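You operate a simulated robot arm through the tools that you are given. There is no shell and no other tool. Be economical: measure what you need, move in short steps, check, and stop when the job is done.

You are at the controls of a simulated robot arm. One attempt, no reset.

Task
Set the stop to 60 mm, slide the bright block up to it, clamp it and fit the yellow pin.
Fine: at the flat vice; the short pin with that cap goes fully into the square opening of the block; leave the other pins.

It is judged by the outcome, as a careful person would: the job done as asked, and still so three seconds after it is handed in. It fails if anything else is knocked over, pushed out of place, dropped, spilled or broken. Lids that push on must go on centred and level and be pressed home; caps that screw on are set level and turned clockwise until they are tight.

Robot
A 6-joint arm with a two-finger parallel gripper, fixed in place. Base frame: the origin is at the foot of the arm, x ahead of it, y to its left, z up; the work surface is at about z = 0. Readings come in m, degrees, newtons and seconds.
With the tool pointing down near the work surface it reaches from about 0.16 to 0.42 m from the base axis. Its first joint turns from -66.0 to 66.0 degrees. Payload 1.57 kg.
The tool frame sits at the grasp point between the pads (the TCP): z along the fingers, y along the line on which they close. The tips reach 0.03 m beyond it. The gripper opens to 0.08 m. The fingers are 0.017 m wide and 0.012 m thick; the gripper's body (0.04 by 0.082 m) begins 0.08 m behind the TCP.
Orientation is told as [roll, pitch, yaw] about the base's x, y, z axes, in that order, counted from this pose: with the fingers straight down and closing along the base's y, the tool's x points along the base's -x, its y along +y and its z along -z.

Tools
- The arm moves only by the tool play_rows. Its argument "increments" is a list of rows, each a list of 3 entries, a list of its own where there are three numbers: the shift along the tool's x, y, z in cm, then the turn, a rotation vector about the tool's x, y, z in degrees, then the gripper command, from -1 (shut) to 1 (fully open), values between in proportion. In form: [[[tx, ty, tz], [wx, wy, wz], gripper], ...]. A call has 1 to 8 rows; each row shifts and turns the commanded pose from where the row before left it, along the tool's axes as they then stand. Rows are played at 5 a second. More than 0.05 m and 8.6 degrees between two rows, or a gripper value outside its range, and nothing of the call is played. A pose out of reach is approached as far as the arm can. The call stops where the force on the tool passes 40 N (or 10 N more than at its start, if that is more) or the arm is blocked; 0.2 s more then pass. Each finger travels about 0.153 m/s and halts on what it meets, pressing with about 43 N; the grip force reading is that of the motor and also rises with nothing between the fingers. The clock runs only during rows and for 0.2 s after the last one: add rows that do not move to give the fingers time. It gives the time, the measured TCP pose, the force on the tool (base axes), the opening and the grip force at its end, in the units of the frame above (readings bear some noise), with the torque about the TCP (base axes, N m) and any sound that the robot's microphone picked up.
- Cameras (640 x 400 px; columns grow to the right, rows downward): "scene" is fixed at [0.0367, -0.3166, 0.4499]; the picture's right is [0.91, -0.42, 0.00], its down [-0.15, -0.31, -0.94] and it looks along [0.40, 0.85, -0.35] (base axes); focal length 349 px, centre (320, 200). "wrist" rides on the gripper at [0.072, -0.007, -0.122] in the tool frame; the picture's right is [0.09, 1.00, 0.00], its down [-0.84, 0.08, -0.54] and it looks along [-0.54, 0.05, 0.84] (tool axes); focal length 238 px, centre (320, 200). There is no depth. A picture from a camera that has moved, and an enlarged one, comes with that camera's place and axes in the base frame and with its lens.
- get_image(camera): a new picture of that camera. It takes no simulated time.
- inspect(camera, box): a new picture of the part [left, top, right, bottom] of that camera's present view, enlarged. It takes no simulated time.
- sign_off(): hands the job in; it is judged then, once.

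Go step by step. Nothing tells you positions but the pictures and the camera data: compare them with the known pose of the tool, close in by small moves and look again before you grip or let go. The budget is 120 turns and 76 pictures, counting those below and the enlarged ones. Unless the task says otherwise, let go and move clear before handing in, and close with one line.

The tools are called after ">>>" as a command line: name --argument value ..., lists and objects as JSON in quotes. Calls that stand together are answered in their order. play_rows: Moves the arm, as the interface text tells. Its arguments: {"type":"object","properties":{"increments":{"type":"array"}},"required":["increments"]} The other tools are called the same way: get_image (camera) takes a picture; inspect (camera, box) takes an enlarged picture of a part of a camera's view; sign_off () hands the job in.

At the start:

```text
t: 0.0
ee_pos: [0.1503, 0.1725, 0.2747]
tool_rot: [-0.1, 0.1, 0.0]
wrist_force: [1.0, 0.4, 0.8]
moment: [0.01, 0.03, 0.03]
width: 0.0801
grip_force: 0.0
```

scene: 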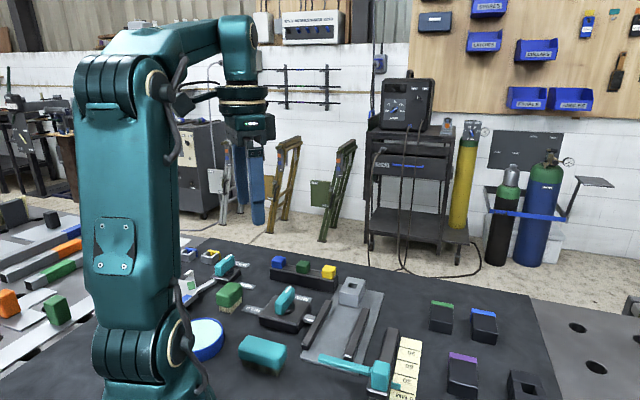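
wrist: 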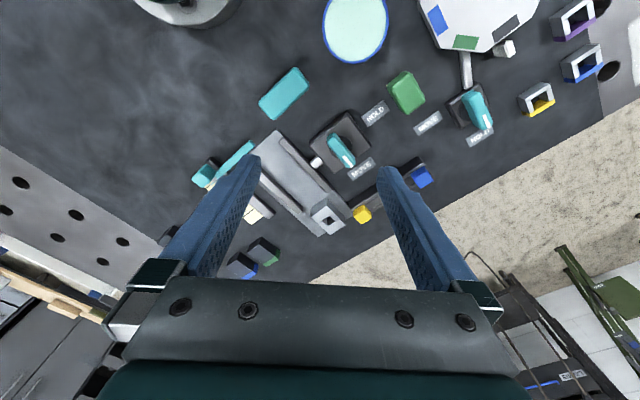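

I see a flat vice with a bright block with a square opening, a stop with a scale, a pin rack with blue, green and yellow caps, and some clamps. I'll enlarge the pictures before moving.

>>> inspect --camera "scene" --box '[230, 240, 430, 400]'

>>> inspect --camera "wrist" --box '[180, 60, 440, 290]'

>>> inspect --camera "scene" --box '[400, 280, 560, 400]'

```text
2.50 times, centred on (330, 320) of scene
camera zoom: at [0.0367, -0.3166, 0.4499], right [0.91, -0.42, 0.0], down [-0.15, -0.31, -0.94], along [0.4, 0.85, -0.35], focal length 873 px, centre (295, -100)
```

zoom: 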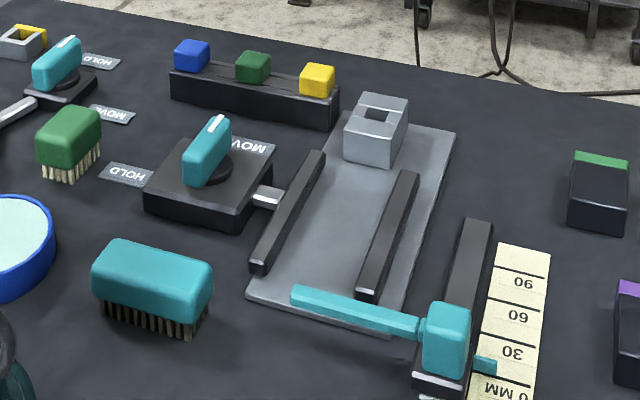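

```text
1.74 times, centred on (310, 175) of wrist
camera zoom: at [0.0789, 0.1663, 0.3966], right [-0.09, 1.0, 0.0], down [0.84, 0.08, 0.54], along [0.54, 0.05, -0.84], focal length 414 px, centre (337, 244)
```

zoom: 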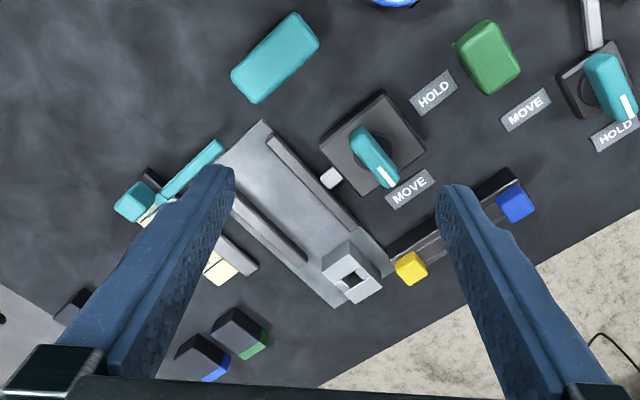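

```text
3.33 times, centred on (480, 340) of scene
camera zoom: at [0.0367, -0.3166, 0.4499], right [0.91, -0.42, 0.0], down [-0.15, -0.31, -0.94], along [0.4, 0.85, -0.35], focal length 1164 px, centre (-213, -267)
```

zoom: 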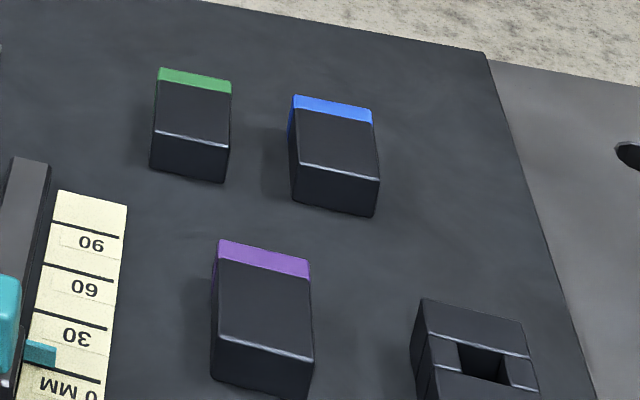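

The vice runs from about (0.20, 0.11) to (0.39, 0.22), roughly 41° from base x. I'll move above it and turn the tool to line up, to get a clearer view.

>>> play_rows --increments '[[[-4, -1, 0], [0, 0, 0], 1], [[-4, -1, 0], [0, 0, 0], 1], [[-2, -1, 0], [0, 0, 0], 1], [[0, 0, 0], [0, 0, -8.2], 1], [[0, 0, 0], [0, 0, -8.2], 1], [[0, 0, 0], [0, 0, -8.2], 1], [[0, 0, 0], [0, 0, -8.2], 1], [[0, 0, 0], [0, 0, -8.2], 1]]'

>>> get_image --camera "wrist"

```text
t: 1.8
ee_pos: [0.2502, 0.1429, 0.2754]
tool_rot: [0.0, 0.1, 41.1]
wrist_force: [-0.6, 0.1, 0.3]
moment: [-0.02, 0.04, -0.01]
width: 0.0799
grip_force: 0.2
```

```text
70 pictures are left
camera wrist: at [0.2011, 0.0906, 0.3967], right [-0.72, 0.69, 0.0], down [0.58, 0.61, 0.54], along [0.37, 0.39, -0.84], focal length 238 px, centre (320, 200)
```

wrist: 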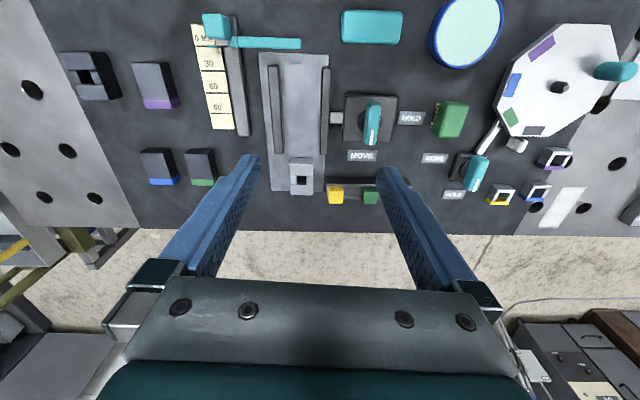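

The vice is nearly aligned with the picture. I'll zoom in to measure it.

>>> inspect --camera "wrist" --box '[180, 0, 340, 100]'

>>> inspect --camera "wrist" --box '[250, 110, 410, 210]'

```text
4.00 times, centred on (260, 50) of wrist
camera zoom: at [0.2011, 0.0906, 0.3967], right [-0.72, 0.69, 0.0], down [0.58, 0.61, 0.54], along [0.37, 0.39, -0.84], focal length 953 px, centre (560, 800)
```

zoom: 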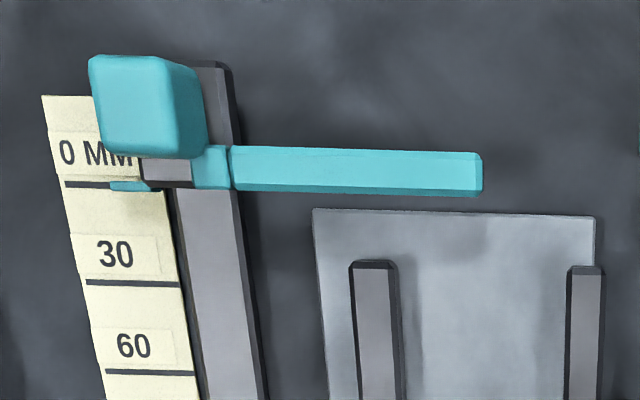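

```text
4.00 times, centred on (330, 160) of wrist
camera zoom: at [0.2011, 0.0906, 0.3967], right [-0.72, 0.69, 0.0], down [0.58, 0.61, 0.54], along [0.37, 0.39, -0.84], focal length 953 px, centre (280, 360)
```

zoom: 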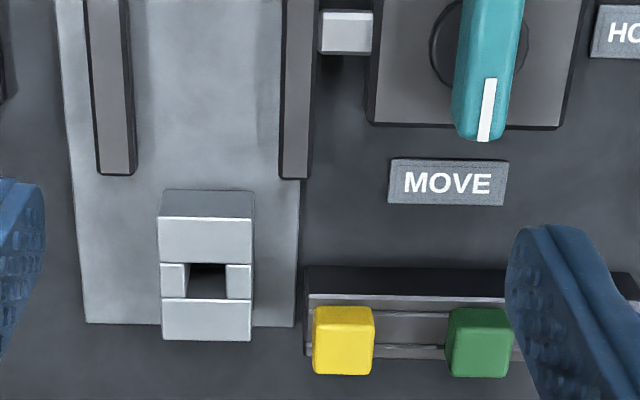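

The vice turns out to run at 45°. I'll turn to that yaw and move above the stop's carriage.

>>> play_rows --increments '[[[0, 0, 0], [0, 0, -3.9], 1], [[2.2, -3.3, 2.4], [0, 0, 0], 1], [[2.2, -3.3, 2.4], [0, 0, 0], 1], [[2.2, -3.3, 2.4], [0, 0, 0], 1], [[2.2, -3.3, 2.4], [0, 0, 0], 1]]'

>>> get_image --camera "wrist"

>>> get_image --camera "scene"

```text
t: 3.0
ee_pos: [0.279, -0.0148, 0.1796]
tool_rot: [0.0, -0.1, 44.9]
wrist_force: [-0.3, 0.4, -0.2]
moment: [0.06, -0.01, -0.03]
width: 0.0799
grip_force: 0.1
```

```text
67 pictures are left
camera wrist: at [0.2335, -0.0706, 0.3011], right [-0.77, 0.64, 0.0], down [0.54, 0.65, 0.54], along [0.35, 0.42, -0.84], focal length 238 px, centre (320, 200)
```

wrist: 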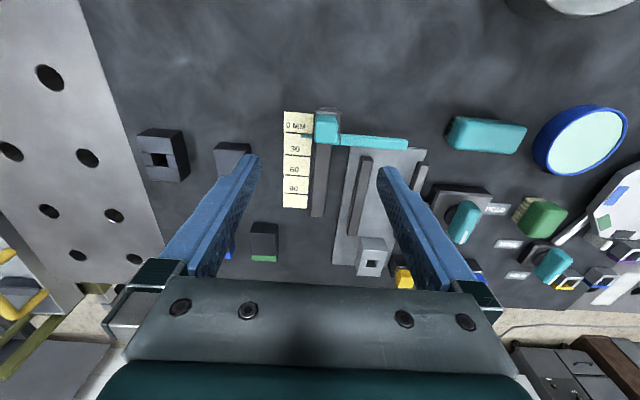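

```text
66 pictures are left
```

scene: 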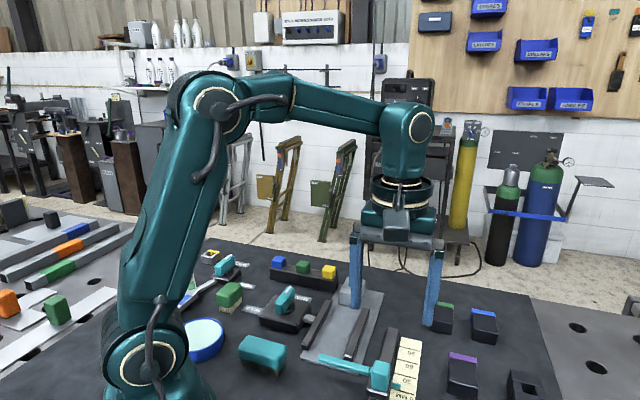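

>>> inspect --camera "wrist" --box '[270, 95, 430, 195]'

>>> inspect --camera "scene" --box '[300, 320, 428, 400]'

```text
4.00 times, centred on (350, 145) of wrist
camera zoom: at [0.2335, -0.0706, 0.3011], right [-0.77, 0.64, 0.0], down [0.54, 0.65, 0.54], along [0.35, 0.42, -0.84], focal length 953 px, centre (200, 420)
```

zoom: 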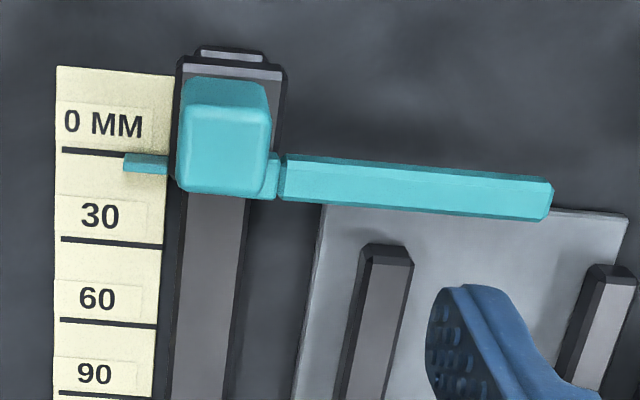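

```text
5.00 times, centred on (364, 360) of scene
camera zoom: at [0.0367, -0.3166, 0.4499], right [0.91, -0.42, 0.0], down [-0.15, -0.31, -0.94], along [0.4, 0.85, -0.35], focal length 1746 px, centre (100, -600)
```

zoom: 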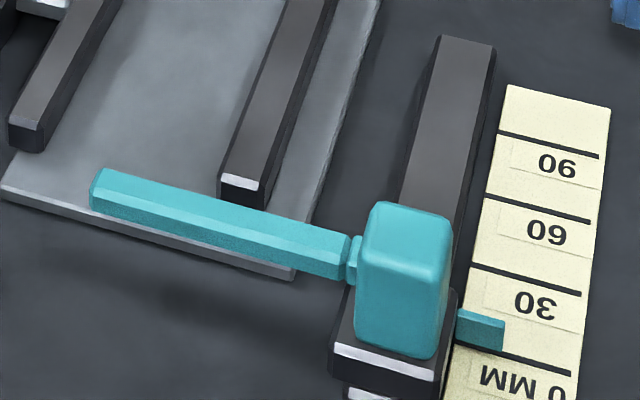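

The carriage handle is about 2 cm square and sits near (0.276, -0.008), with its top at about z = 0.053. I'll come down partway with the gripper partly open and check.

>>> play_rows --increments '[[[-0.1, 0.7, 3], [0, 0, 0], 0.3], [[0, 0, 4], [0, 0, 0], 0.3], [[0, 0, 1.5], [0, 0, 0], 0.3]]'

>>> get_image --camera "wrist"

>>> inspect --camera "scene" --box '[300, 300, 460, 400]'

```text
t: 3.8
ee_pos: [0.277, -0.0073, 0.0931]
tool_rot: [0.0, 0.1, 44.9]
wrist_force: [0.2, -0.6, -0.5]
moment: [0.0, 0.02, 0.02]
width: 0.0519
grip_force: 0.1
```

```text
63 pictures are left
camera wrist: at [0.2305, -0.0625, 0.2146], right [-0.77, 0.64, 0.0], down [0.54, 0.65, 0.54], along [0.35, 0.42, -0.84], focal length 238 px, centre (320, 200)
```

wrist: 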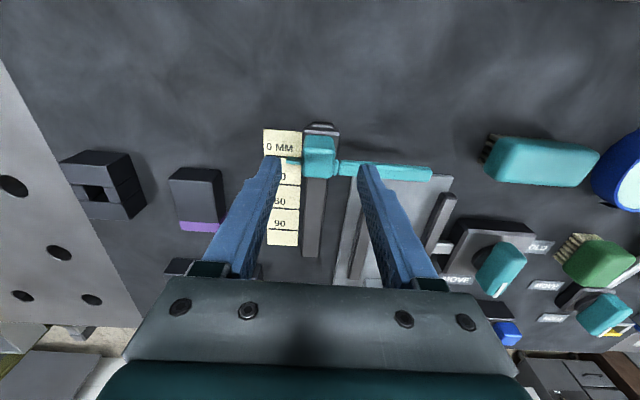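

```text
4.00 times, centred on (380, 350) of scene
camera zoom: at [0.0367, -0.3166, 0.4499], right [0.91, -0.42, 0.0], down [-0.15, -0.31, -0.94], along [0.4, 0.85, -0.35], focal length 1397 px, centre (80, -400)
```

zoom: 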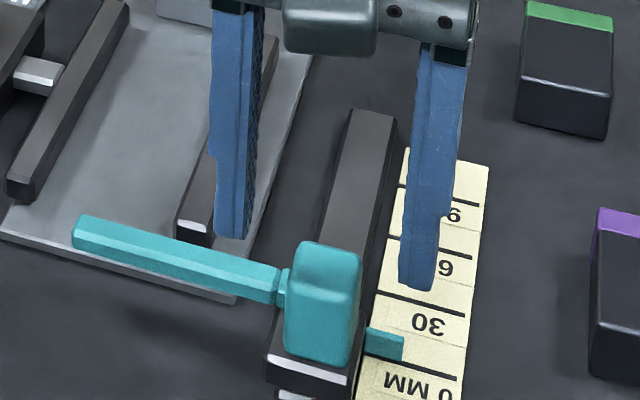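

The gripper is centred on the handle. I'll come down and close on it.

>>> play_rows --increments '[[[0, 0, 1.6], [0, 0, 0], 0.3], [[0, 0, 1.5], [0, 0, 0], 0.3], [[0, 0, 0], [0, 0, 0], -1], [[0, 0, 0], [0, 0, 0], -1], [[0, 0, 0], [0, 0, 0], -1]]'

>>> inspect --camera "scene" --box '[300, 300, 460, 400]'

```text
t: 5.0
ee_pos: [0.2783, -0.0074, 0.0632]
tool_rot: [-0.2, -0.2, 44.9]
wrist_force: [3.3, -5.8, 30.8]
moment: [0.25, 0.16, 0.06]
width: 0.0236
grip_force: 35.9
```

```text
4.00 times, centred on (380, 350) of scene
camera zoom: at [0.0366, -0.3166, 0.4499], right [0.91, -0.42, 0.0], down [-0.15, -0.31, -0.94], along [0.4, 0.85, -0.35], focal length 1397 px, centre (80, -400)
```

zoom: 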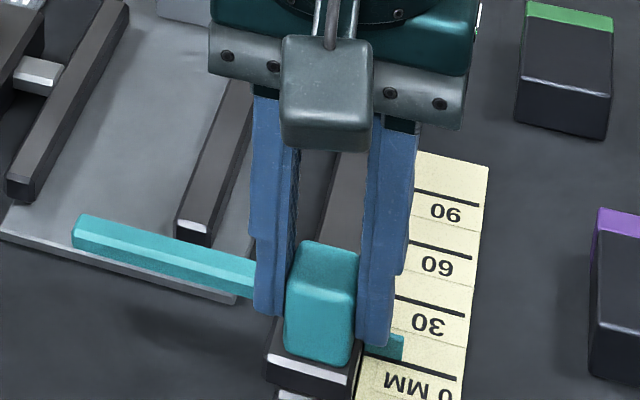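

The tool reads about 31 N upward, so a fingertip is probably resting on the arm or collar. I'll reopen, lift a few millimetres and grip again.

>>> play_rows --increments '[[[0, 0, 0], [0, 0, 0], 0.3], [[0, 0, -0.5], [0, 0, 0], 0.3], [[0, 0, 0], [0, 0, 0], -1], [[0, 0, 0], [0, 0, 0], -1], [[0, 0, 0], [0, 0, 0], -1]]'

```text
t: 6.2
ee_pos: [0.2773, -0.0087, 0.0669]
tool_rot: [-0.2, 0.1, 45.0]
wrist_force: [21.0, -26.8, -18.9]
moment: [-0.27, -0.09, -0.18]
width: 0.0237
grip_force: 35.9
```

The sideways force shows the grip is about 1.5 mm off centre. I'll shift the tool slightly and grip again.

>>> play_rows --increments '[[[0, 0, 0], [0, 0, 0], 0.0], [[0, -0.15, 0], [0, 0, 0], 0.0], [[0, 0, 0], [0, 0, 0], -1], [[0, 0, 0], [0, 0, 0], -1], [[0, 0, 0], [0, 0, 0], -1]]'

```text
t: 7.4
ee_pos: [0.2767, -0.0085, 0.0668]
tool_rot: [0.0, 0.0, 44.9]
wrist_force: [5.4, -6.4, -1.6]
moment: [-0.32, 0.18, 0.15]
width: 0.0238
grip_force: 35.8
```

The grip is now almost free of side load. I'll slide the carriage 4 cm toward the far end and check.

>>> play_rows --increments '[[[-1, 0, 0], [0, 0, 0], -1], [[-1, 0, 0], [0, 0, 0], -1], [[-1, 0, 0], [0, 0, 0], -1], [[-1, 0, 0], [0, 0, 0], -1], [[0, 0, 0], [0, 0, 0], -1]]'

>>> inspect --camera "scene" --box '[300, 300, 460, 400]'

>>> inspect --camera "wrist" --box '[230, 110, 390, 210]'

```text
t: 8.6
ee_pos: [0.3052, 0.0208, 0.0685]
tool_rot: [0.0, 0.2, 44.9]
wrist_force: [5.6, -7.7, -18.9]
moment: [-0.73, 0.32, 0.02]
width: 0.0239
grip_force: 35.8
```

```text
4.00 times, centred on (380, 350) of scene
camera zoom: at [0.0367, -0.3166, 0.4499], right [0.91, -0.42, 0.0], down [-0.15, -0.31, -0.94], along [0.4, 0.85, -0.35], focal length 1397 px, centre (80, -400)
```

zoom: 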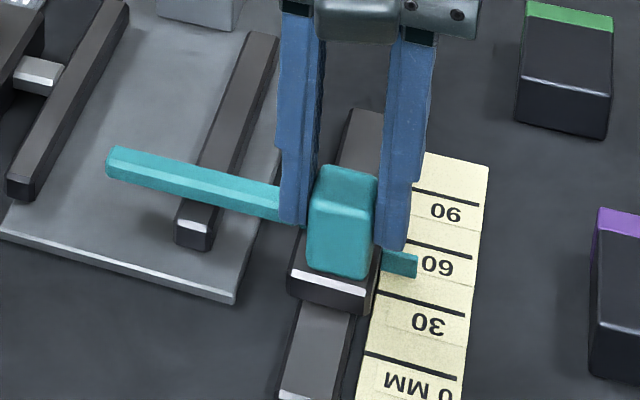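

```text
4.00 times, centred on (310, 160) of wrist
camera zoom: at [0.2608, -0.0347, 0.189], right [-0.77, 0.64, 0.0], down [0.54, 0.65, 0.54], along [0.34, 0.42, -0.84], focal length 953 px, centre (360, 360)
```

zoom: 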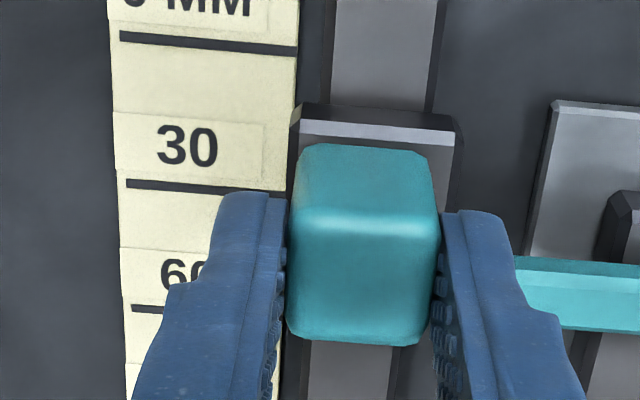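

It slides freely and reads about 38–40 mm. I'll go 2 cm further, then release and read it properly.

>>> play_rows --increments '[[[-1, 0, 0], [0, 0, 0], -1], [[-1, 0, 0], [0, 0, 0], -1], [[0, 0, 0], [0, 0, 0], -1], [[0, 0, 0], [0, 0, 0], 0.3], [[0, 0, 0], [0, 0, 0], 0.3], [[0, 0, -4], [0, 0, 0], 0.3], [[2, -3, -2], [0, 0, 0], 0.3], [[2, 0, -2], [0, 0, 0], 0.3]]'

>>> get_image --camera "wrist"

>>> inspect --camera "scene" --box '[340, 320, 440, 400]'

```text
t: 10.4
ee_pos: [0.314, -0.0156, 0.1495]
tool_rot: [0.0, 0.0, 44.9]
wrist_force: [-0.2, 0.4, -0.3]
moment: [-0.02, 0.01, 0.0]
width: 0.052
grip_force: 0.0
```

```text
58 pictures are left
camera wrist: at [0.2678, -0.0712, 0.2712], right [-0.77, 0.64, 0.0], down [0.54, 0.65, 0.54], along [0.35, 0.42, -0.84], focal length 238 px, centre (320, 200)
```

wrist: 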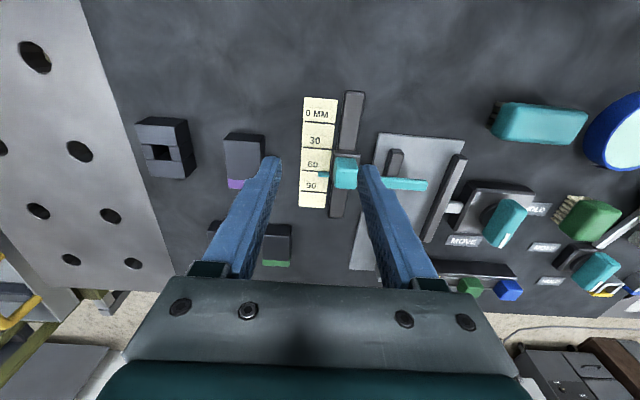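

```text
5.00 times, centred on (390, 360) of scene
camera zoom: at [0.0367, -0.3166, 0.4499], right [0.91, -0.42, 0.0], down [-0.15, -0.31, -0.94], along [0.4, 0.85, -0.35], focal length 1746 px, centre (-30, -600)
```

zoom: 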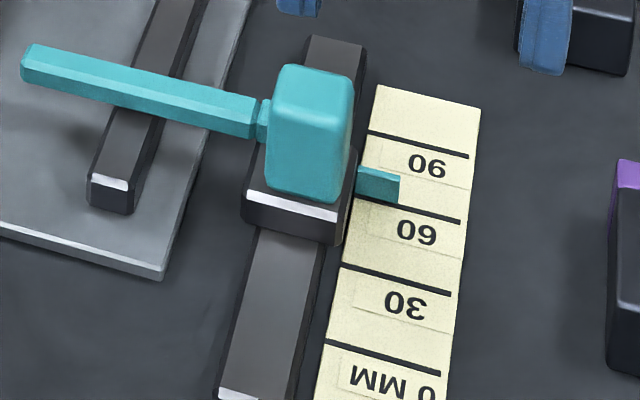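

To read the scale without parallax, I'll bring the wrist camera straight above the pointer.

>>> play_rows --increments '[[[-3.2, 0.5, 0], [0, 0, 0], 0.3], [[-3.2, 0.5, 0], [0, 0, 0], 0.3], [[-3.2, 0.5, 0], [0, 0, 0], 0.3], [[-3.2, 0.5, 0], [0, 0, 0], 0.3], [[0, 0, 0], [0, 0, 0], 0.3]]'

>>> get_image --camera "wrist"

>>> inspect --camera "wrist" --box '[240, 0, 400, 100]'

```text
t: 11.6
ee_pos: [0.383, 0.0871, 0.1477]
tool_rot: [0.0, 0.1, 44.9]
wrist_force: [0.8, -0.5, 0.6]
moment: [-0.01, -0.03, -0.02]
width: 0.0521
grip_force: 0.0
out of reach, approached as far as the arm can: row 4
```

```text
56 pictures are left
camera wrist: at [0.3378, 0.0319, 0.2692], right [-0.77, 0.64, 0.0], down [0.54, 0.65, 0.54], along [0.35, 0.42, -0.84], focal length 238 px, centre (320, 200)
```

wrist: 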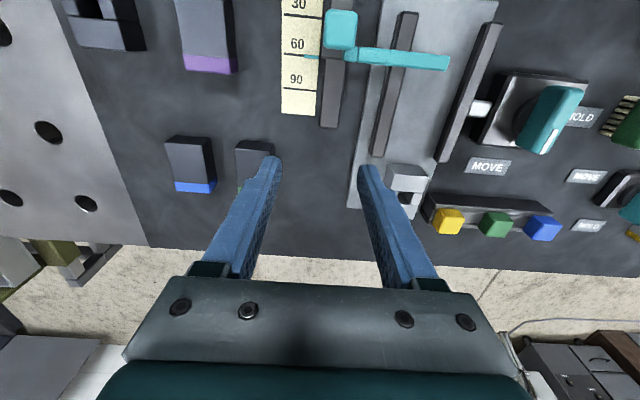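

```text
4.00 times, centred on (320, 50) of wrist
camera zoom: at [0.3378, 0.0319, 0.2692], right [-0.77, 0.64, 0.0], down [0.54, 0.65, 0.54], along [0.35, 0.42, -0.84], focal length 953 px, centre (320, 800)
```

zoom: 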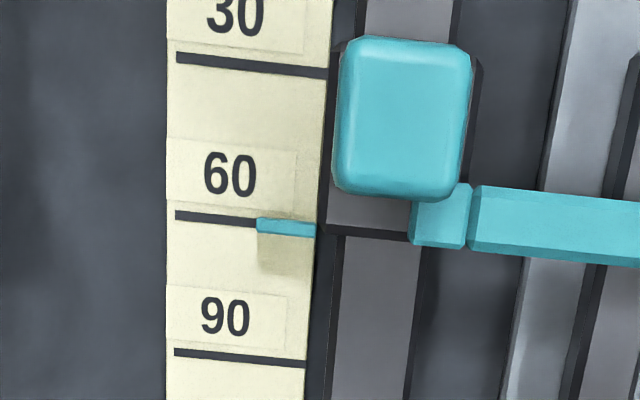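

The pointer reads 60 mm within a fraction of a millimetre. Next I'll look at the block.

>>> inspect --camera "wrist" --box '[340, 120, 500, 260]'

>>> inspect --camera "scene" --box '[260, 240, 420, 370]'

```text
2.86 times, centred on (420, 190) of wrist
camera zoom: at [0.3378, 0.0319, 0.2692], right [-0.77, 0.64, 0.0], down [0.54, 0.65, 0.54], along [0.35, 0.42, -0.84], focal length 681 px, centre (34, 229)
```

zoom: 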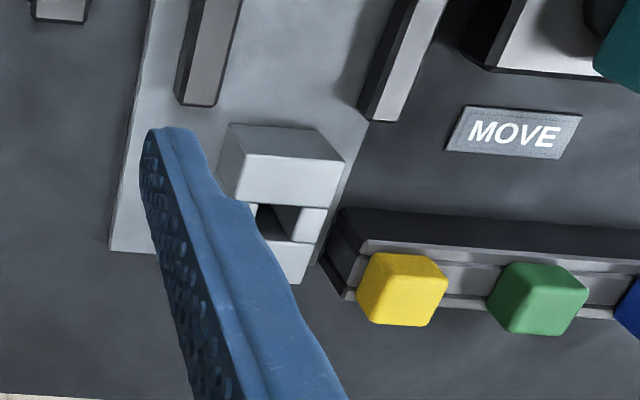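

```text
3.08 times, centred on (340, 305) of scene
camera zoom: at [0.0367, -0.3166, 0.4499], right [0.91, -0.42, 0.0], down [-0.15, -0.31, -0.94], along [0.4, 0.85, -0.35], focal length 1074 px, centre (258, -123)
```

zoom: 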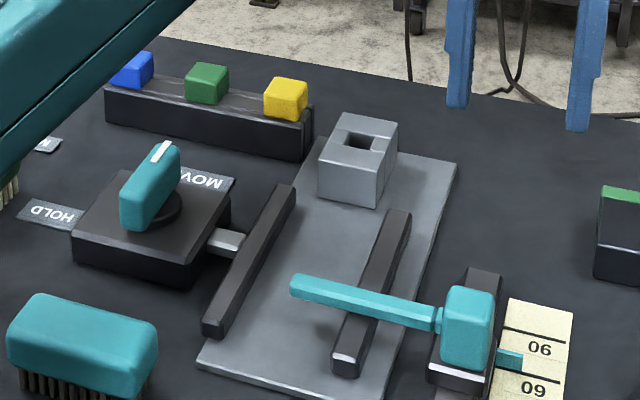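

The block is about 38 mm wide and sits near (0.355, 0.208), level with the gap between the rails. I'll move over the vice at a safe height and look again before coming down.

>>> play_rows --increments '[[[0, 3.6, 0], [0, 0, 0], 0.3], [[0, 3.6, 0], [0, 0, 0], 0.3], [[0, 3.6, 0], [0, 0, 0], 0.3], [[0, 0, 2], [0, 0, 0], 0.3]]'

>>> get_image --camera "wrist"

>>> get_image --camera "scene"

```text
t: 12.6
ee_pos: [0.3062, 0.1613, 0.1244]
tool_rot: [0.0, 0.0, 44.9]
wrist_force: [-0.3, -0.3, 0.0]
moment: [0.0, 0.01, 0.0]
width: 0.052
grip_force: 0.0
```

```text
52 pictures are left
camera wrist: at [0.2601, 0.107, 0.2465], right [-0.77, 0.64, 0.0], down [0.54, 0.65, 0.54], along [0.35, 0.42, -0.84], focal length 238 px, centre (320, 200)
```

wrist: 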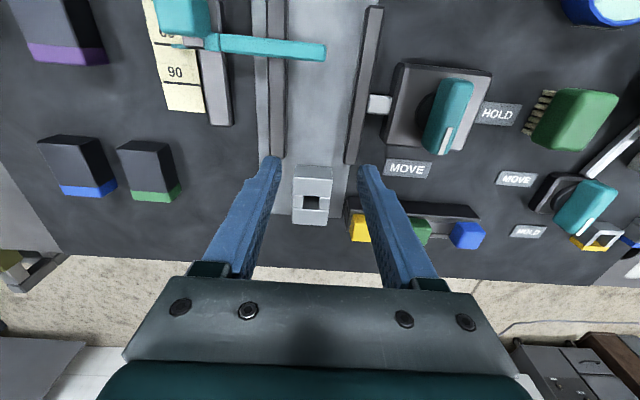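

```text
51 pictures are left
```

scene: 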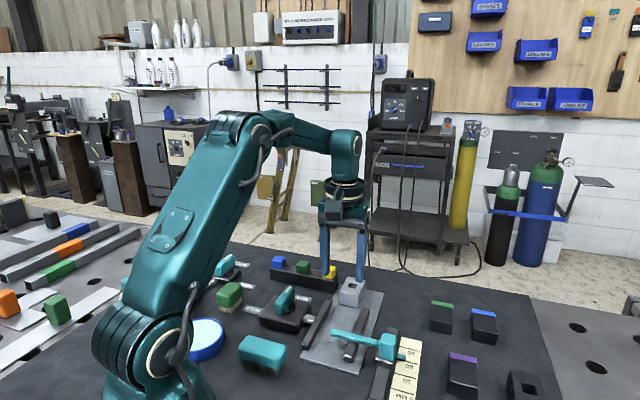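

>>> inspect --camera "wrist" --box '[250, 140, 390, 240]'

>>> inspect --camera "wrist" --box '[200, 0, 440, 150]'

```text
4.00 times, centred on (320, 190) of wrist
camera zoom: at [0.2601, 0.107, 0.2465], right [-0.77, 0.64, 0.0], down [0.54, 0.65, 0.54], along [0.35, 0.42, -0.84], focal length 953 px, centre (320, 240)
```

zoom: 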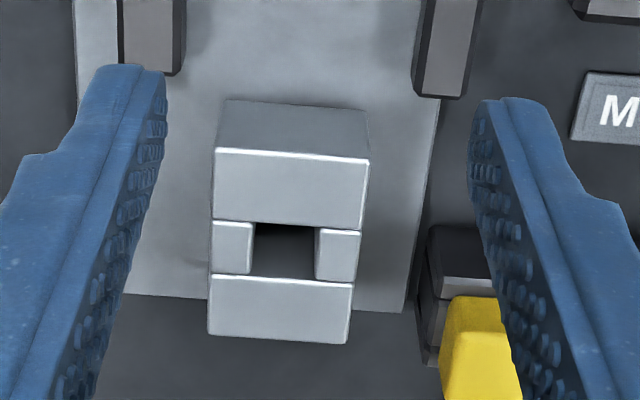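

```text
2.67 times, centred on (320, 75) of wrist
camera zoom: at [0.2601, 0.107, 0.2465], right [-0.77, 0.64, 0.0], down [0.54, 0.65, 0.54], along [0.35, 0.42, -0.84], focal length 636 px, centre (320, 533)
```

zoom: 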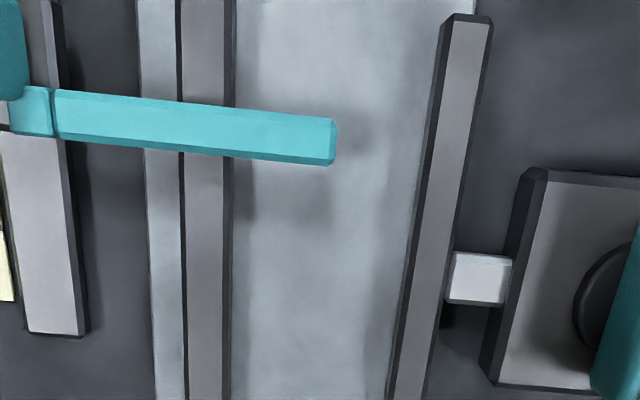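

The block is aligned at 45°, centred at e ≈ 0.396 and n ≈ -0.106, and the stop face is at e ≈ 0.27. I'll come down astride it, with the tips above the rails.

>>> play_rows --increments '[[[-2.8, -0.35, 1], [0, 0, 0], 0.25], [[-2.8, 0, 1.4], [0, 0, 0], 0.25], [[0, 0, 2.2], [0, 0, 0], 0.25], [[0, 0, 2.2], [0, 0, 0], 0.25]]'

>>> get_image --camera "wrist"

>>> inspect --camera "scene" --box '[260, 240, 420, 340]'

```text
t: 13.6
ee_pos: [0.3496, 0.1993, 0.0568]
tool_rot: [0.0, 0.0, 44.8]
wrist_force: [0.6, -0.2, -0.2]
moment: [-0.01, 0.02, 0.0]
width: 0.0499
grip_force: 0.1
```

```text
48 pictures are left
camera wrist: at [0.3035, 0.1442, 0.1787], right [-0.77, 0.64, 0.0], down [0.54, 0.65, 0.54], along [0.35, 0.42, -0.84], focal length 238 px, centre (320, 200)
```

wrist: 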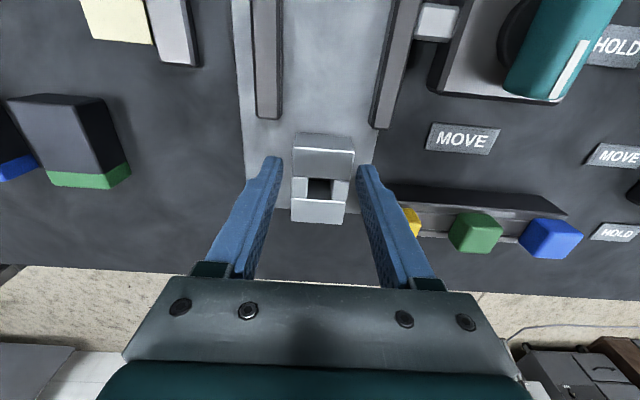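

```text
4.00 times, centred on (340, 290) of scene
camera zoom: at [0.0367, -0.3166, 0.4499], right [0.91, -0.42, 0.0], down [-0.15, -0.31, -0.94], along [0.4, 0.85, -0.35], focal length 1397 px, centre (240, -160)
```

zoom: 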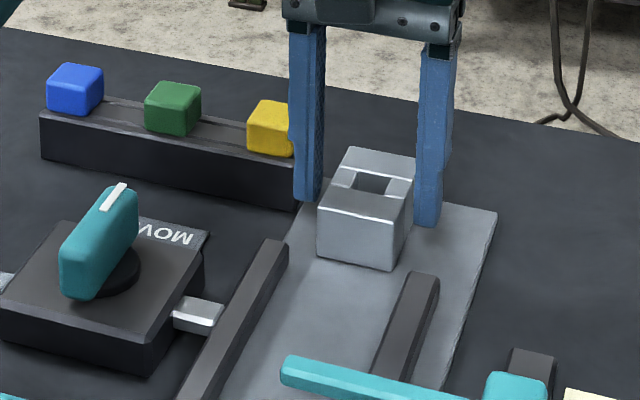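

The fingers are astride the block with room on both sides. I'll close on it.

>>> play_rows --increments '[[[0, 0, 0], [0, 0, 0], 0], [[0, 0, 0], [0, 0, 0], -0.3], [[0, 0, 0], [0, 0, 0], -0.3]]'

```text
t: 14.4
ee_pos: [0.3499, 0.199, 0.0559]
tool_rot: [0.0, 0.0, 44.9]
wrist_force: [0.6, 0.8, -0.1]
moment: [0.0, 0.03, 0.01]
width: 0.0399
grip_force: 42.8
```

I have the block gripped at 40 mm wide with no side load. I'll slide it 8 cm toward the stop.

>>> play_rows --increments '[[[1.5, 0, 0], [0, 0, 0], -0.5], [[1.5, 0, 0], [0, 0, 0], -0.5], [[1.5, 0, 0], [0, 0, 0], -0.5], [[1.5, 0, 0], [0, 0, 0], -0.5], [[1.5, 0, 0], [0, 0, 0], -0.5], [[0, 0, 0], [0, 0, 0], -0.5]]'

>>> inspect --camera "scene" --box '[260, 270, 420, 370]'

>>> inspect --camera "wrist" --box '[220, 70, 420, 210]'

```text
t: 15.8
ee_pos: [0.2974, 0.1484, 0.0563]
tool_rot: [-0.1, -0.2, 44.9]
wrist_force: [1.5, 3.7, 4.8]
moment: [0.04, 0.19, -0.09]
width: 0.0398
grip_force: 43.1
```

```text
4.00 times, centred on (340, 320) of scene
camera zoom: at [0.0367, -0.3166, 0.4499], right [0.91, -0.42, 0.0], down [-0.15, -0.31, -0.94], along [0.4, 0.85, -0.35], focal length 1397 px, centre (240, -280)
```

zoom: 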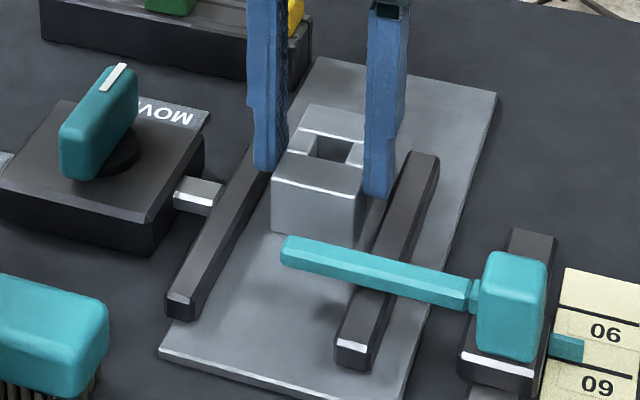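

```text
2.86 times, centred on (320, 140) of wrist
camera zoom: at [0.2508, 0.0922, 0.1785], right [-0.77, 0.64, 0.0], down [0.54, 0.64, 0.54], along [0.35, 0.42, -0.84], focal length 681 px, centre (320, 371)
```

zoom: 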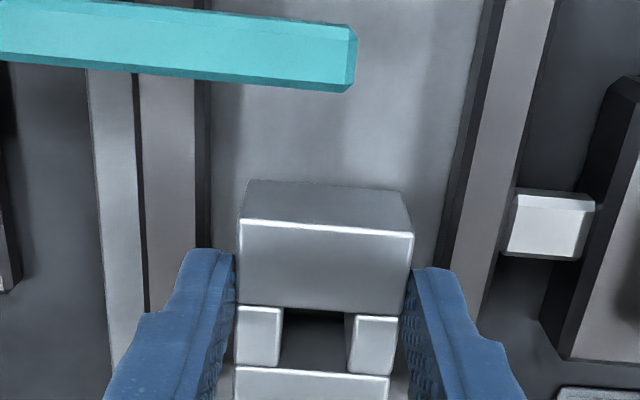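

The gap to the stop is about 25 mm. I'll close 2 cm of it and then look.

>>> play_rows --increments '[[[1, 0, 0], [0, 0, 0], -0.5], [[1, 0, 0], [0, 0, 0], -0.5], [[0, 0, 0], [0, 0, 0], -0.5]]'

>>> inspect --camera "wrist" --box '[240, 90, 400, 190]'

>>> inspect --camera "scene" --box '[300, 290, 420, 370]'

```text
t: 16.6
ee_pos: [0.282, 0.1342, 0.0572]
tool_rot: [0.0, -0.2, 44.9]
wrist_force: [5.7, 5.0, 14.0]
moment: [0.07, 0.08, -0.03]
width: 0.0397
grip_force: 42.9
```

```text
4.00 times, centred on (320, 140) of wrist
camera zoom: at [0.235, 0.0789, 0.1785], right [-0.77, 0.64, 0.0], down [0.54, 0.64, 0.54], along [0.35, 0.42, -0.84], focal length 953 px, centre (320, 440)
```

zoom: 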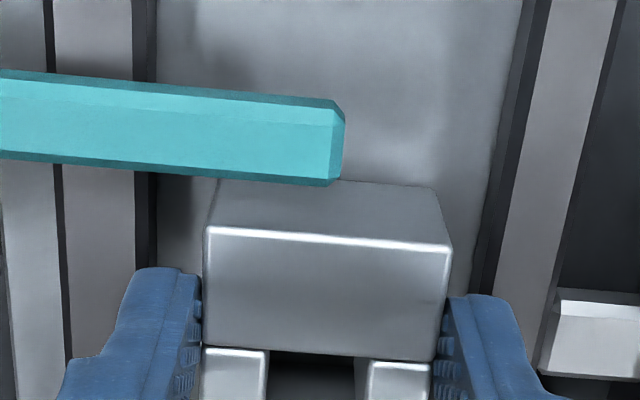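

```text
5.00 times, centred on (360, 330) of scene
camera zoom: at [0.0366, -0.3166, 0.4499], right [0.91, -0.42, 0.0], down [-0.15, -0.31, -0.94], along [0.4, 0.85, -0.35], focal length 1746 px, centre (120, -450)
```

zoom: 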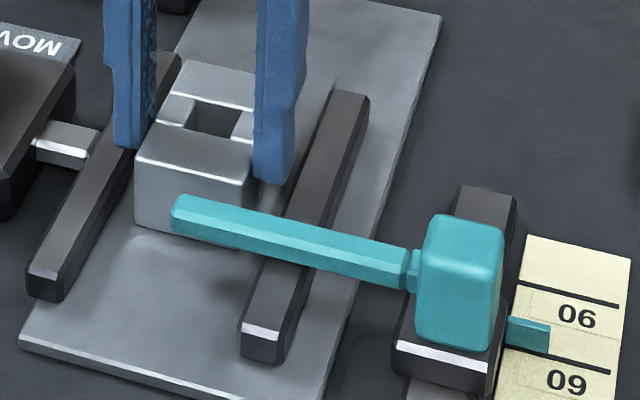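

The gap is now only a few millimetres. I'll advance in 1 mm steps and watch the force.

>>> play_rows --increments '[[[0.1, 0, 0], [0, 0, 0], -0.5], [[0, 0, 0], [0, 0, 0], -0.5]]'

>>> play_rows --increments '[[[0.1, 0, 0], [0, 0, 0], -0.5], [[0, 0, 0], [0, 0, 0], -0.5]]'

>>> inspect --camera "wrist" --box '[240, 90, 400, 190]'

```text
t: 17.2
ee_pos: [0.281, 0.1333, 0.057]
tool_rot: [0.0, -0.1, 44.9]
wrist_force: [2.8, 6.7, 17.0]
moment: [0.04, -0.01, 0.01]
width: 0.0401
grip_force: 43.2
```

```text
t: 17.8
ee_pos: [0.2809, 0.1314, 0.0577]
tool_rot: [0.0, 0.0, 44.8]
wrist_force: [5.3, 3.0, 11.5]
moment: [0.07, -0.2, 0.02]
width: 0.0397
grip_force: 43.1
```

```text
4.00 times, centred on (320, 140) of wrist
camera zoom: at [0.2336, 0.077, 0.1786], right [-0.77, 0.64, 0.0], down [0.54, 0.65, 0.54], along [0.35, 0.42, -0.84], focal length 953 px, centre (320, 440)
```

zoom: 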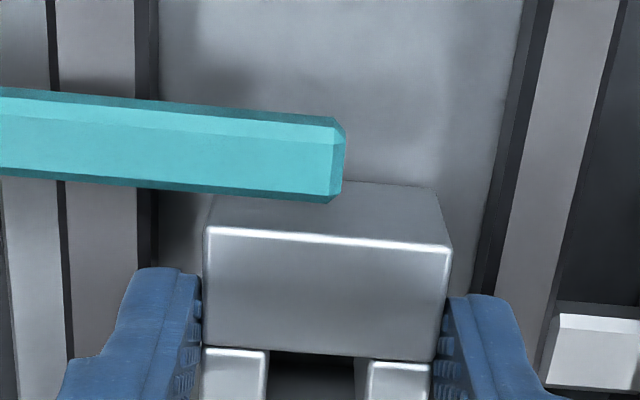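

>>> play_rows --increments '[[[0.1, 0, 0], [0, 0, 0], -0.5], [[0, 0, 0], [0, 0, 0], -0.5]]'

>>> play_rows --increments '[[[0.1, 0, 0], [0, 0, 0], -0.5], [[0, 0, 0], [0, 0, 0], -0.5]]'

>>> inspect --camera "wrist" --box '[240, 90, 400, 190]'

```text
t: 18.4
ee_pos: [0.2793, 0.1315, 0.0572]
tool_rot: [0.0, 0.0, 44.9]
wrist_force: [2.8, 4.6, 10.5]
moment: [0.02, -0.28, 0.09]
width: 0.0401
grip_force: 43.1
```

```text
t: 19.0
ee_pos: [0.2784, 0.1313, 0.0572]
tool_rot: [-0.1, 0.0, 44.9]
wrist_force: [2.8, 3.1, 3.5]
moment: [0.27, -0.41, 0.08]
width: 0.04
grip_force: 43.7
```

```text
4.00 times, centred on (320, 140) of wrist
camera zoom: at [0.2323, 0.0752, 0.1787], right [-0.77, 0.64, 0.0], down [0.54, 0.65, 0.54], along [0.35, 0.42, -0.84], focal length 953 px, centre (320, 440)
```

zoom: 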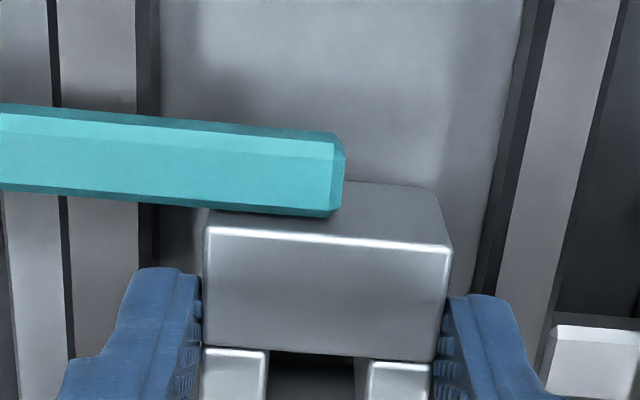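

>>> play_rows --increments '[[[0.1, 0, 0], [0, 0, 0], -0.5], [[0, 0, 0], [0, 0, 0], -0.5]]'

>>> play_rows --increments '[[[0.1, 0, 0], [0, 0, 0], -0.5], [[0, 0, 0], [0, 0, 0], -0.5]]'

>>> inspect --camera "wrist" --box '[240, 90, 400, 190]'

>>> inspect --camera "scene" --box '[320, 300, 420, 370]'

```text
t: 19.6
ee_pos: [0.2768, 0.1303, 0.0574]
tool_rot: [0.0, 0.0, 44.9]
wrist_force: [2.3, 1.2, 2.1]
moment: [0.26, -0.31, -0.01]
width: 0.0398
grip_force: 42.9
```

```text
t: 20.2
ee_pos: [0.2778, 0.1299, 0.0566]
tool_rot: [0.1, -0.1, 44.9]
wrist_force: [-0.5, 6.6, 13.2]
moment: [0.02, 0.16, -0.04]
width: 0.0398
grip_force: 43.2
```

```text
4.00 times, centred on (320, 140) of wrist
camera zoom: at [0.2313, 0.0743, 0.1785], right [-0.77, 0.64, 0.0], down [0.54, 0.64, 0.54], along [0.35, 0.42, -0.84], focal length 953 px, centre (320, 440)
```

zoom: 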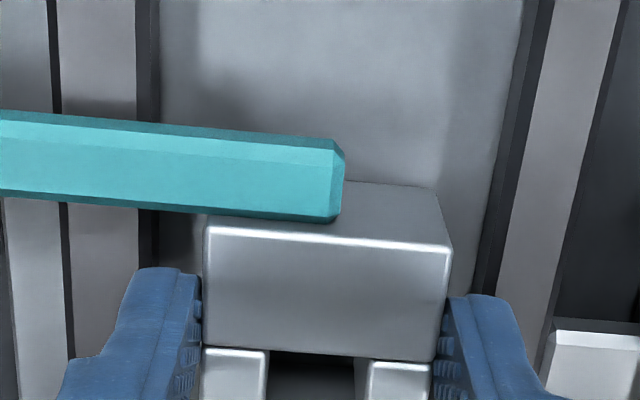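

```text
5.71 times, centred on (370, 335) of scene
camera zoom: at [0.0366, -0.3166, 0.4499], right [0.91, -0.42, 0.0], down [-0.15, -0.31, -0.94], along [0.4, 0.85, -0.35], focal length 1995 px, centre (34, -571)
```

zoom: 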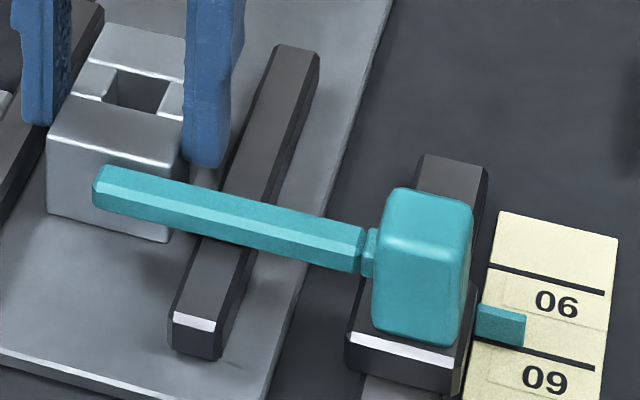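

>>> play_rows --increments '[[[0.1, 0, 0], [0, 0, 0], -0.5], [[0, 0, 0], [0, 0, 0], -0.5], [[0, 0, 0], [0, 0, 0], -0.5]]'

>>> inspect --camera "wrist" --box '[240, 90, 400, 190]'

>>> inspect --camera "scene" --box '[320, 300, 420, 370]'

```text
t: 21.0
ee_pos: [0.2778, 0.1297, 0.0558]
tool_rot: [0.0, -0.1, 45.0]
wrist_force: [5.2, 9.9, 4.3]
moment: [0.2, 0.0, -0.04]
width: 0.0402
grip_force: 42.7
```

```text
4.00 times, centred on (320, 140) of wrist
camera zoom: at [0.2307, 0.0733, 0.1785], right [-0.77, 0.64, 0.0], down [0.54, 0.64, 0.54], along [0.35, 0.42, -0.84], focal length 953 px, centre (320, 440)
```

zoom: 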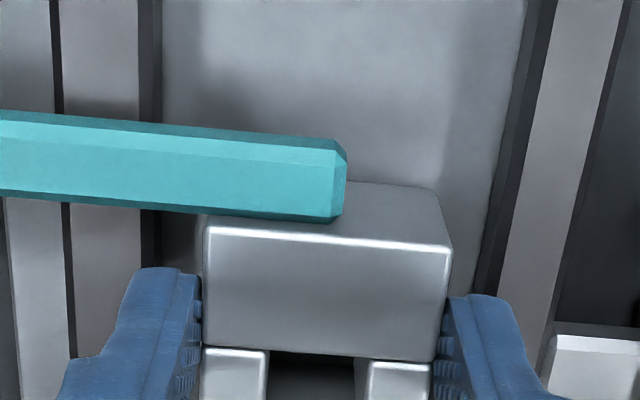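

```text
5.71 times, centred on (370, 335) of scene
camera zoom: at [0.0367, -0.3166, 0.4499], right [0.91, -0.42, 0.0], down [-0.15, -0.31, -0.94], along [0.4, 0.85, -0.35], focal length 1995 px, centre (34, -571)
```

zoom: 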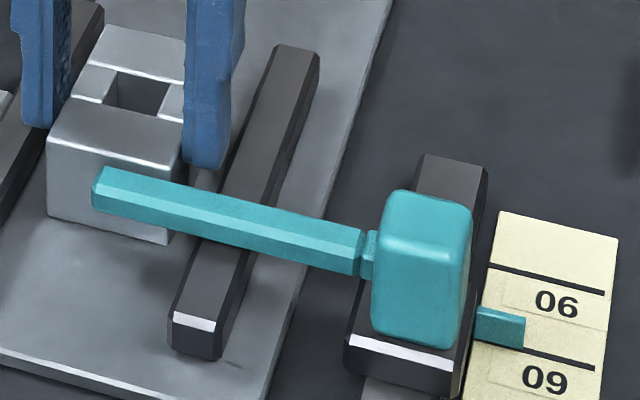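

The block is against the stop, but that last step pushed the stop back by perhaps 0.8 mm. I'll let go of the block, lift, and read the scale from straight above.

>>> play_rows --increments '[[[0, 0, 0], [0, 0, 0], 0.15], [[0, 0, 0], [0, 0, 0], 0.15], [[0, 0, -3], [0, 0, 0], 0.15], [[0, 0, -4.5], [0, 0, 0], 0.15], [[-1.5, -3.5, -1.5], [0, 0, 0], 0.15], [[-1.5, -3.5, 0], [0, 0, 0], 0.15], [[-1.4, -3.5, 0], [0, 0, 0], 0.15], [[0, 0, 0], [0, 0, 0], 0.15]]'

>>> inspect --camera "wrist" --box '[240, 0, 400, 100]'

>>> inspect --camera "wrist" --box '[340, 0, 540, 125]'

```text
t: 22.8
ee_pos: [0.382, 0.0823, 0.1461]
tool_rot: [0.0, 0.1, 44.9]
wrist_force: [0.2, 0.0, -0.5]
moment: [0.0, -0.03, 0.02]
width: 0.046
grip_force: 0.0
```

```text
4.00 times, centred on (320, 50) of wrist
camera zoom: at [0.3363, 0.0283, 0.268], right [-0.77, 0.64, 0.0], down [0.54, 0.65, 0.54], along [0.35, 0.42, -0.84], focal length 953 px, centre (320, 800)
```

zoom: 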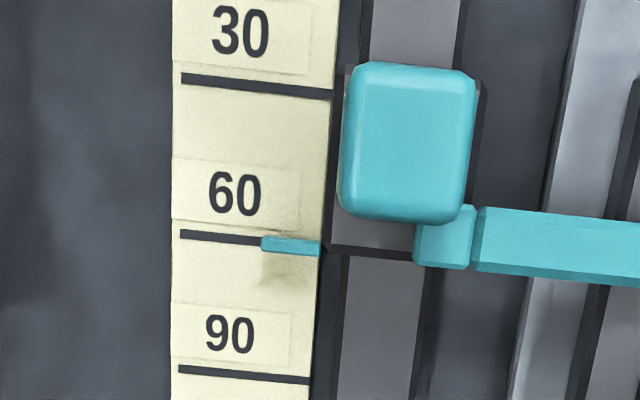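

```text
3.20 times, centred on (440, 62) of wrist
camera zoom: at [0.3363, 0.0283, 0.268], right [-0.77, 0.64, 0.0], down [0.54, 0.65, 0.54], along [0.35, 0.42, -0.84], focal length 763 px, centre (-64, 640)
```

zoom: 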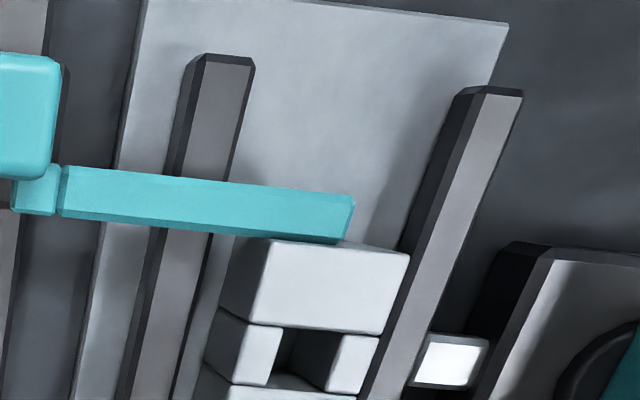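

The stop still reads 60.0 mm with the block touching it. Next is the clamp knob, so I'll move above it, well clear in height.

>>> play_rows --increments '[[[1.1, 4.2, -0.5], [0, 0, 0], 0.3], [[1.1, 4.2, -0.5], [0, 0, 0], 0.3], [[1.1, 4.2, -0.5], [0, 0, 0], 0.3], [[1.1, 4.2, -0.5], [0, 0, 0], 0.3], [[1.1, 4.2, -0.5], [0, 0, 0], 0.3], [[0, 0, 0], [0, 0, 0], 0.3]]'

>>> get_image --camera "wrist"

>>> inspect --camera "scene" --box '[230, 260, 390, 360]'

```text
t: 24.2
ee_pos: [0.1945, 0.1951, 0.1725]
tool_rot: [0.0, 0.0, 44.8]
wrist_force: [-0.7, -0.1, 0.9]
moment: [-0.02, -0.04, 0.0]
width: 0.0522
grip_force: 0.0
```

```text
34 pictures are left
camera wrist: at [0.1485, 0.1399, 0.2939], right [-0.77, 0.64, 0.0], down [0.54, 0.64, 0.54], along [0.35, 0.42, -0.84], focal length 238 px, centre (320, 200)
```

wrist: 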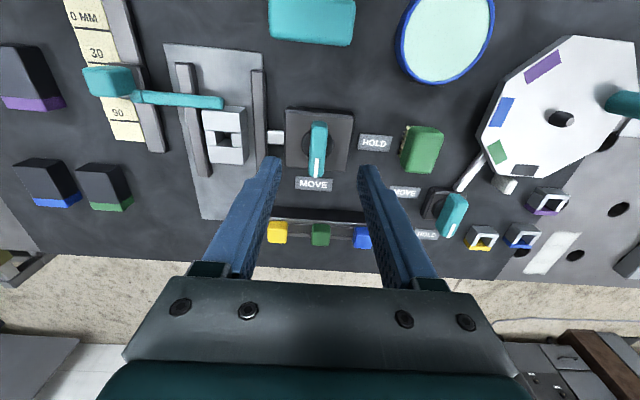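

```text
4.00 times, centred on (310, 310) of scene
camera zoom: at [0.0367, -0.3166, 0.4499], right [0.91, -0.42, 0.0], down [-0.15, -0.31, -0.94], along [0.4, 0.85, -0.35], focal length 1397 px, centre (360, -240)
```

zoom: 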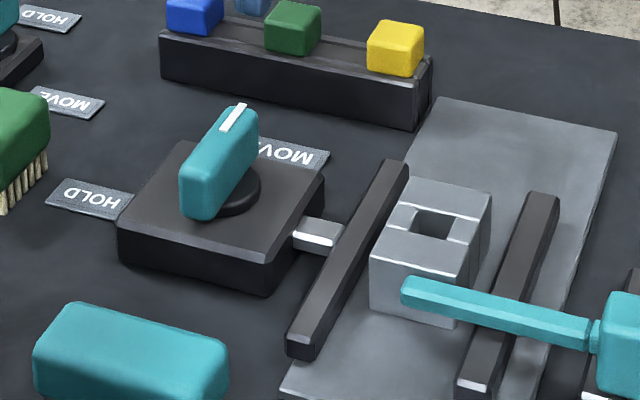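

>>> inspect --camera "wrist" --box '[260, 90, 400, 200]'

```text
3.64 times, centred on (330, 145) of wrist
camera zoom: at [0.1485, 0.1399, 0.2939], right [-0.77, 0.64, 0.0], down [0.54, 0.64, 0.54], along [0.35, 0.42, -0.84], focal length 867 px, centre (284, 400)
```

zoom: 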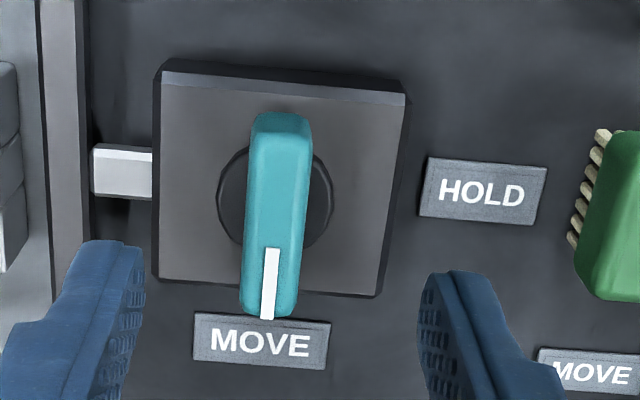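

The knob pivot is at e ≈ 0.297, n ≈ -0.001, with its handle lying along the vice axis. I'll come down on it and grip.

>>> play_rows --increments '[[[-2.15, -0.15, 2.4], [0, 0, 0], 0.15], [[0, 0, 4], [0, 0, 0], 0.15], [[0, 0, 4], [0, 0, 0], 0.15], [[0, 0, 0], [0, 0, 0], -0.2], [[0, 0, 0], [0, 0, 0], -0.8], [[0, 0, 0], [0, 0, 0], -0.8]]'

```text
t: 25.6
ee_pos: [0.2092, 0.2106, 0.0676]
tool_rot: [0.2, 0.0, 45.0]
wrist_force: [-13.1, 12.9, -9.3]
moment: [0.55, -0.5, 0.16]
width: 0.018
grip_force: 32.8
```

I have the knob at 18 mm. I'll trim 0.8 mm sideways to take off the side load, then start turning counter-clockwise toward HOLD.

>>> play_rows --increments '[[[0, 0.08, 0], [0, 0, 0], -0.8], [[0, 0, 0], [0, 0, -5], -0.8], [[0, 0, 0], [0, 0, -8], -0.8], [[0, 0, 0], [0, 0, -8], -0.8], [[0, 0, 0], [0, 0, -8], -0.8], [[0, 0, 0], [0, 0, 0], -0.8]]'

>>> inspect --camera "scene" --box '[230, 260, 390, 360]'

```text
t: 27.0
ee_pos: [0.2109, 0.209, 0.0686]
tool_rot: [-0.1, 0.0, 74.1]
wrist_force: [8.1, 5.5, -22.1]
moment: [0.5, -0.16, 0.04]
width: 0.018
grip_force: 32.4
```

```text
4.00 times, centred on (310, 310) of scene
camera zoom: at [0.0367, -0.3166, 0.4499], right [0.91, -0.42, 0.0], down [-0.15, -0.31, -0.94], along [0.4, 0.85, -0.35], focal length 1397 px, centre (360, -240)
```

zoom: 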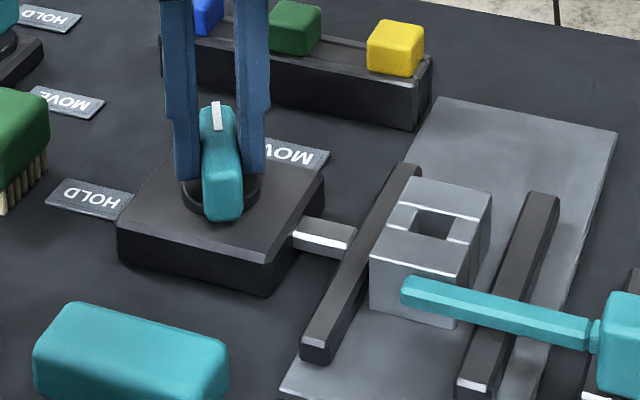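

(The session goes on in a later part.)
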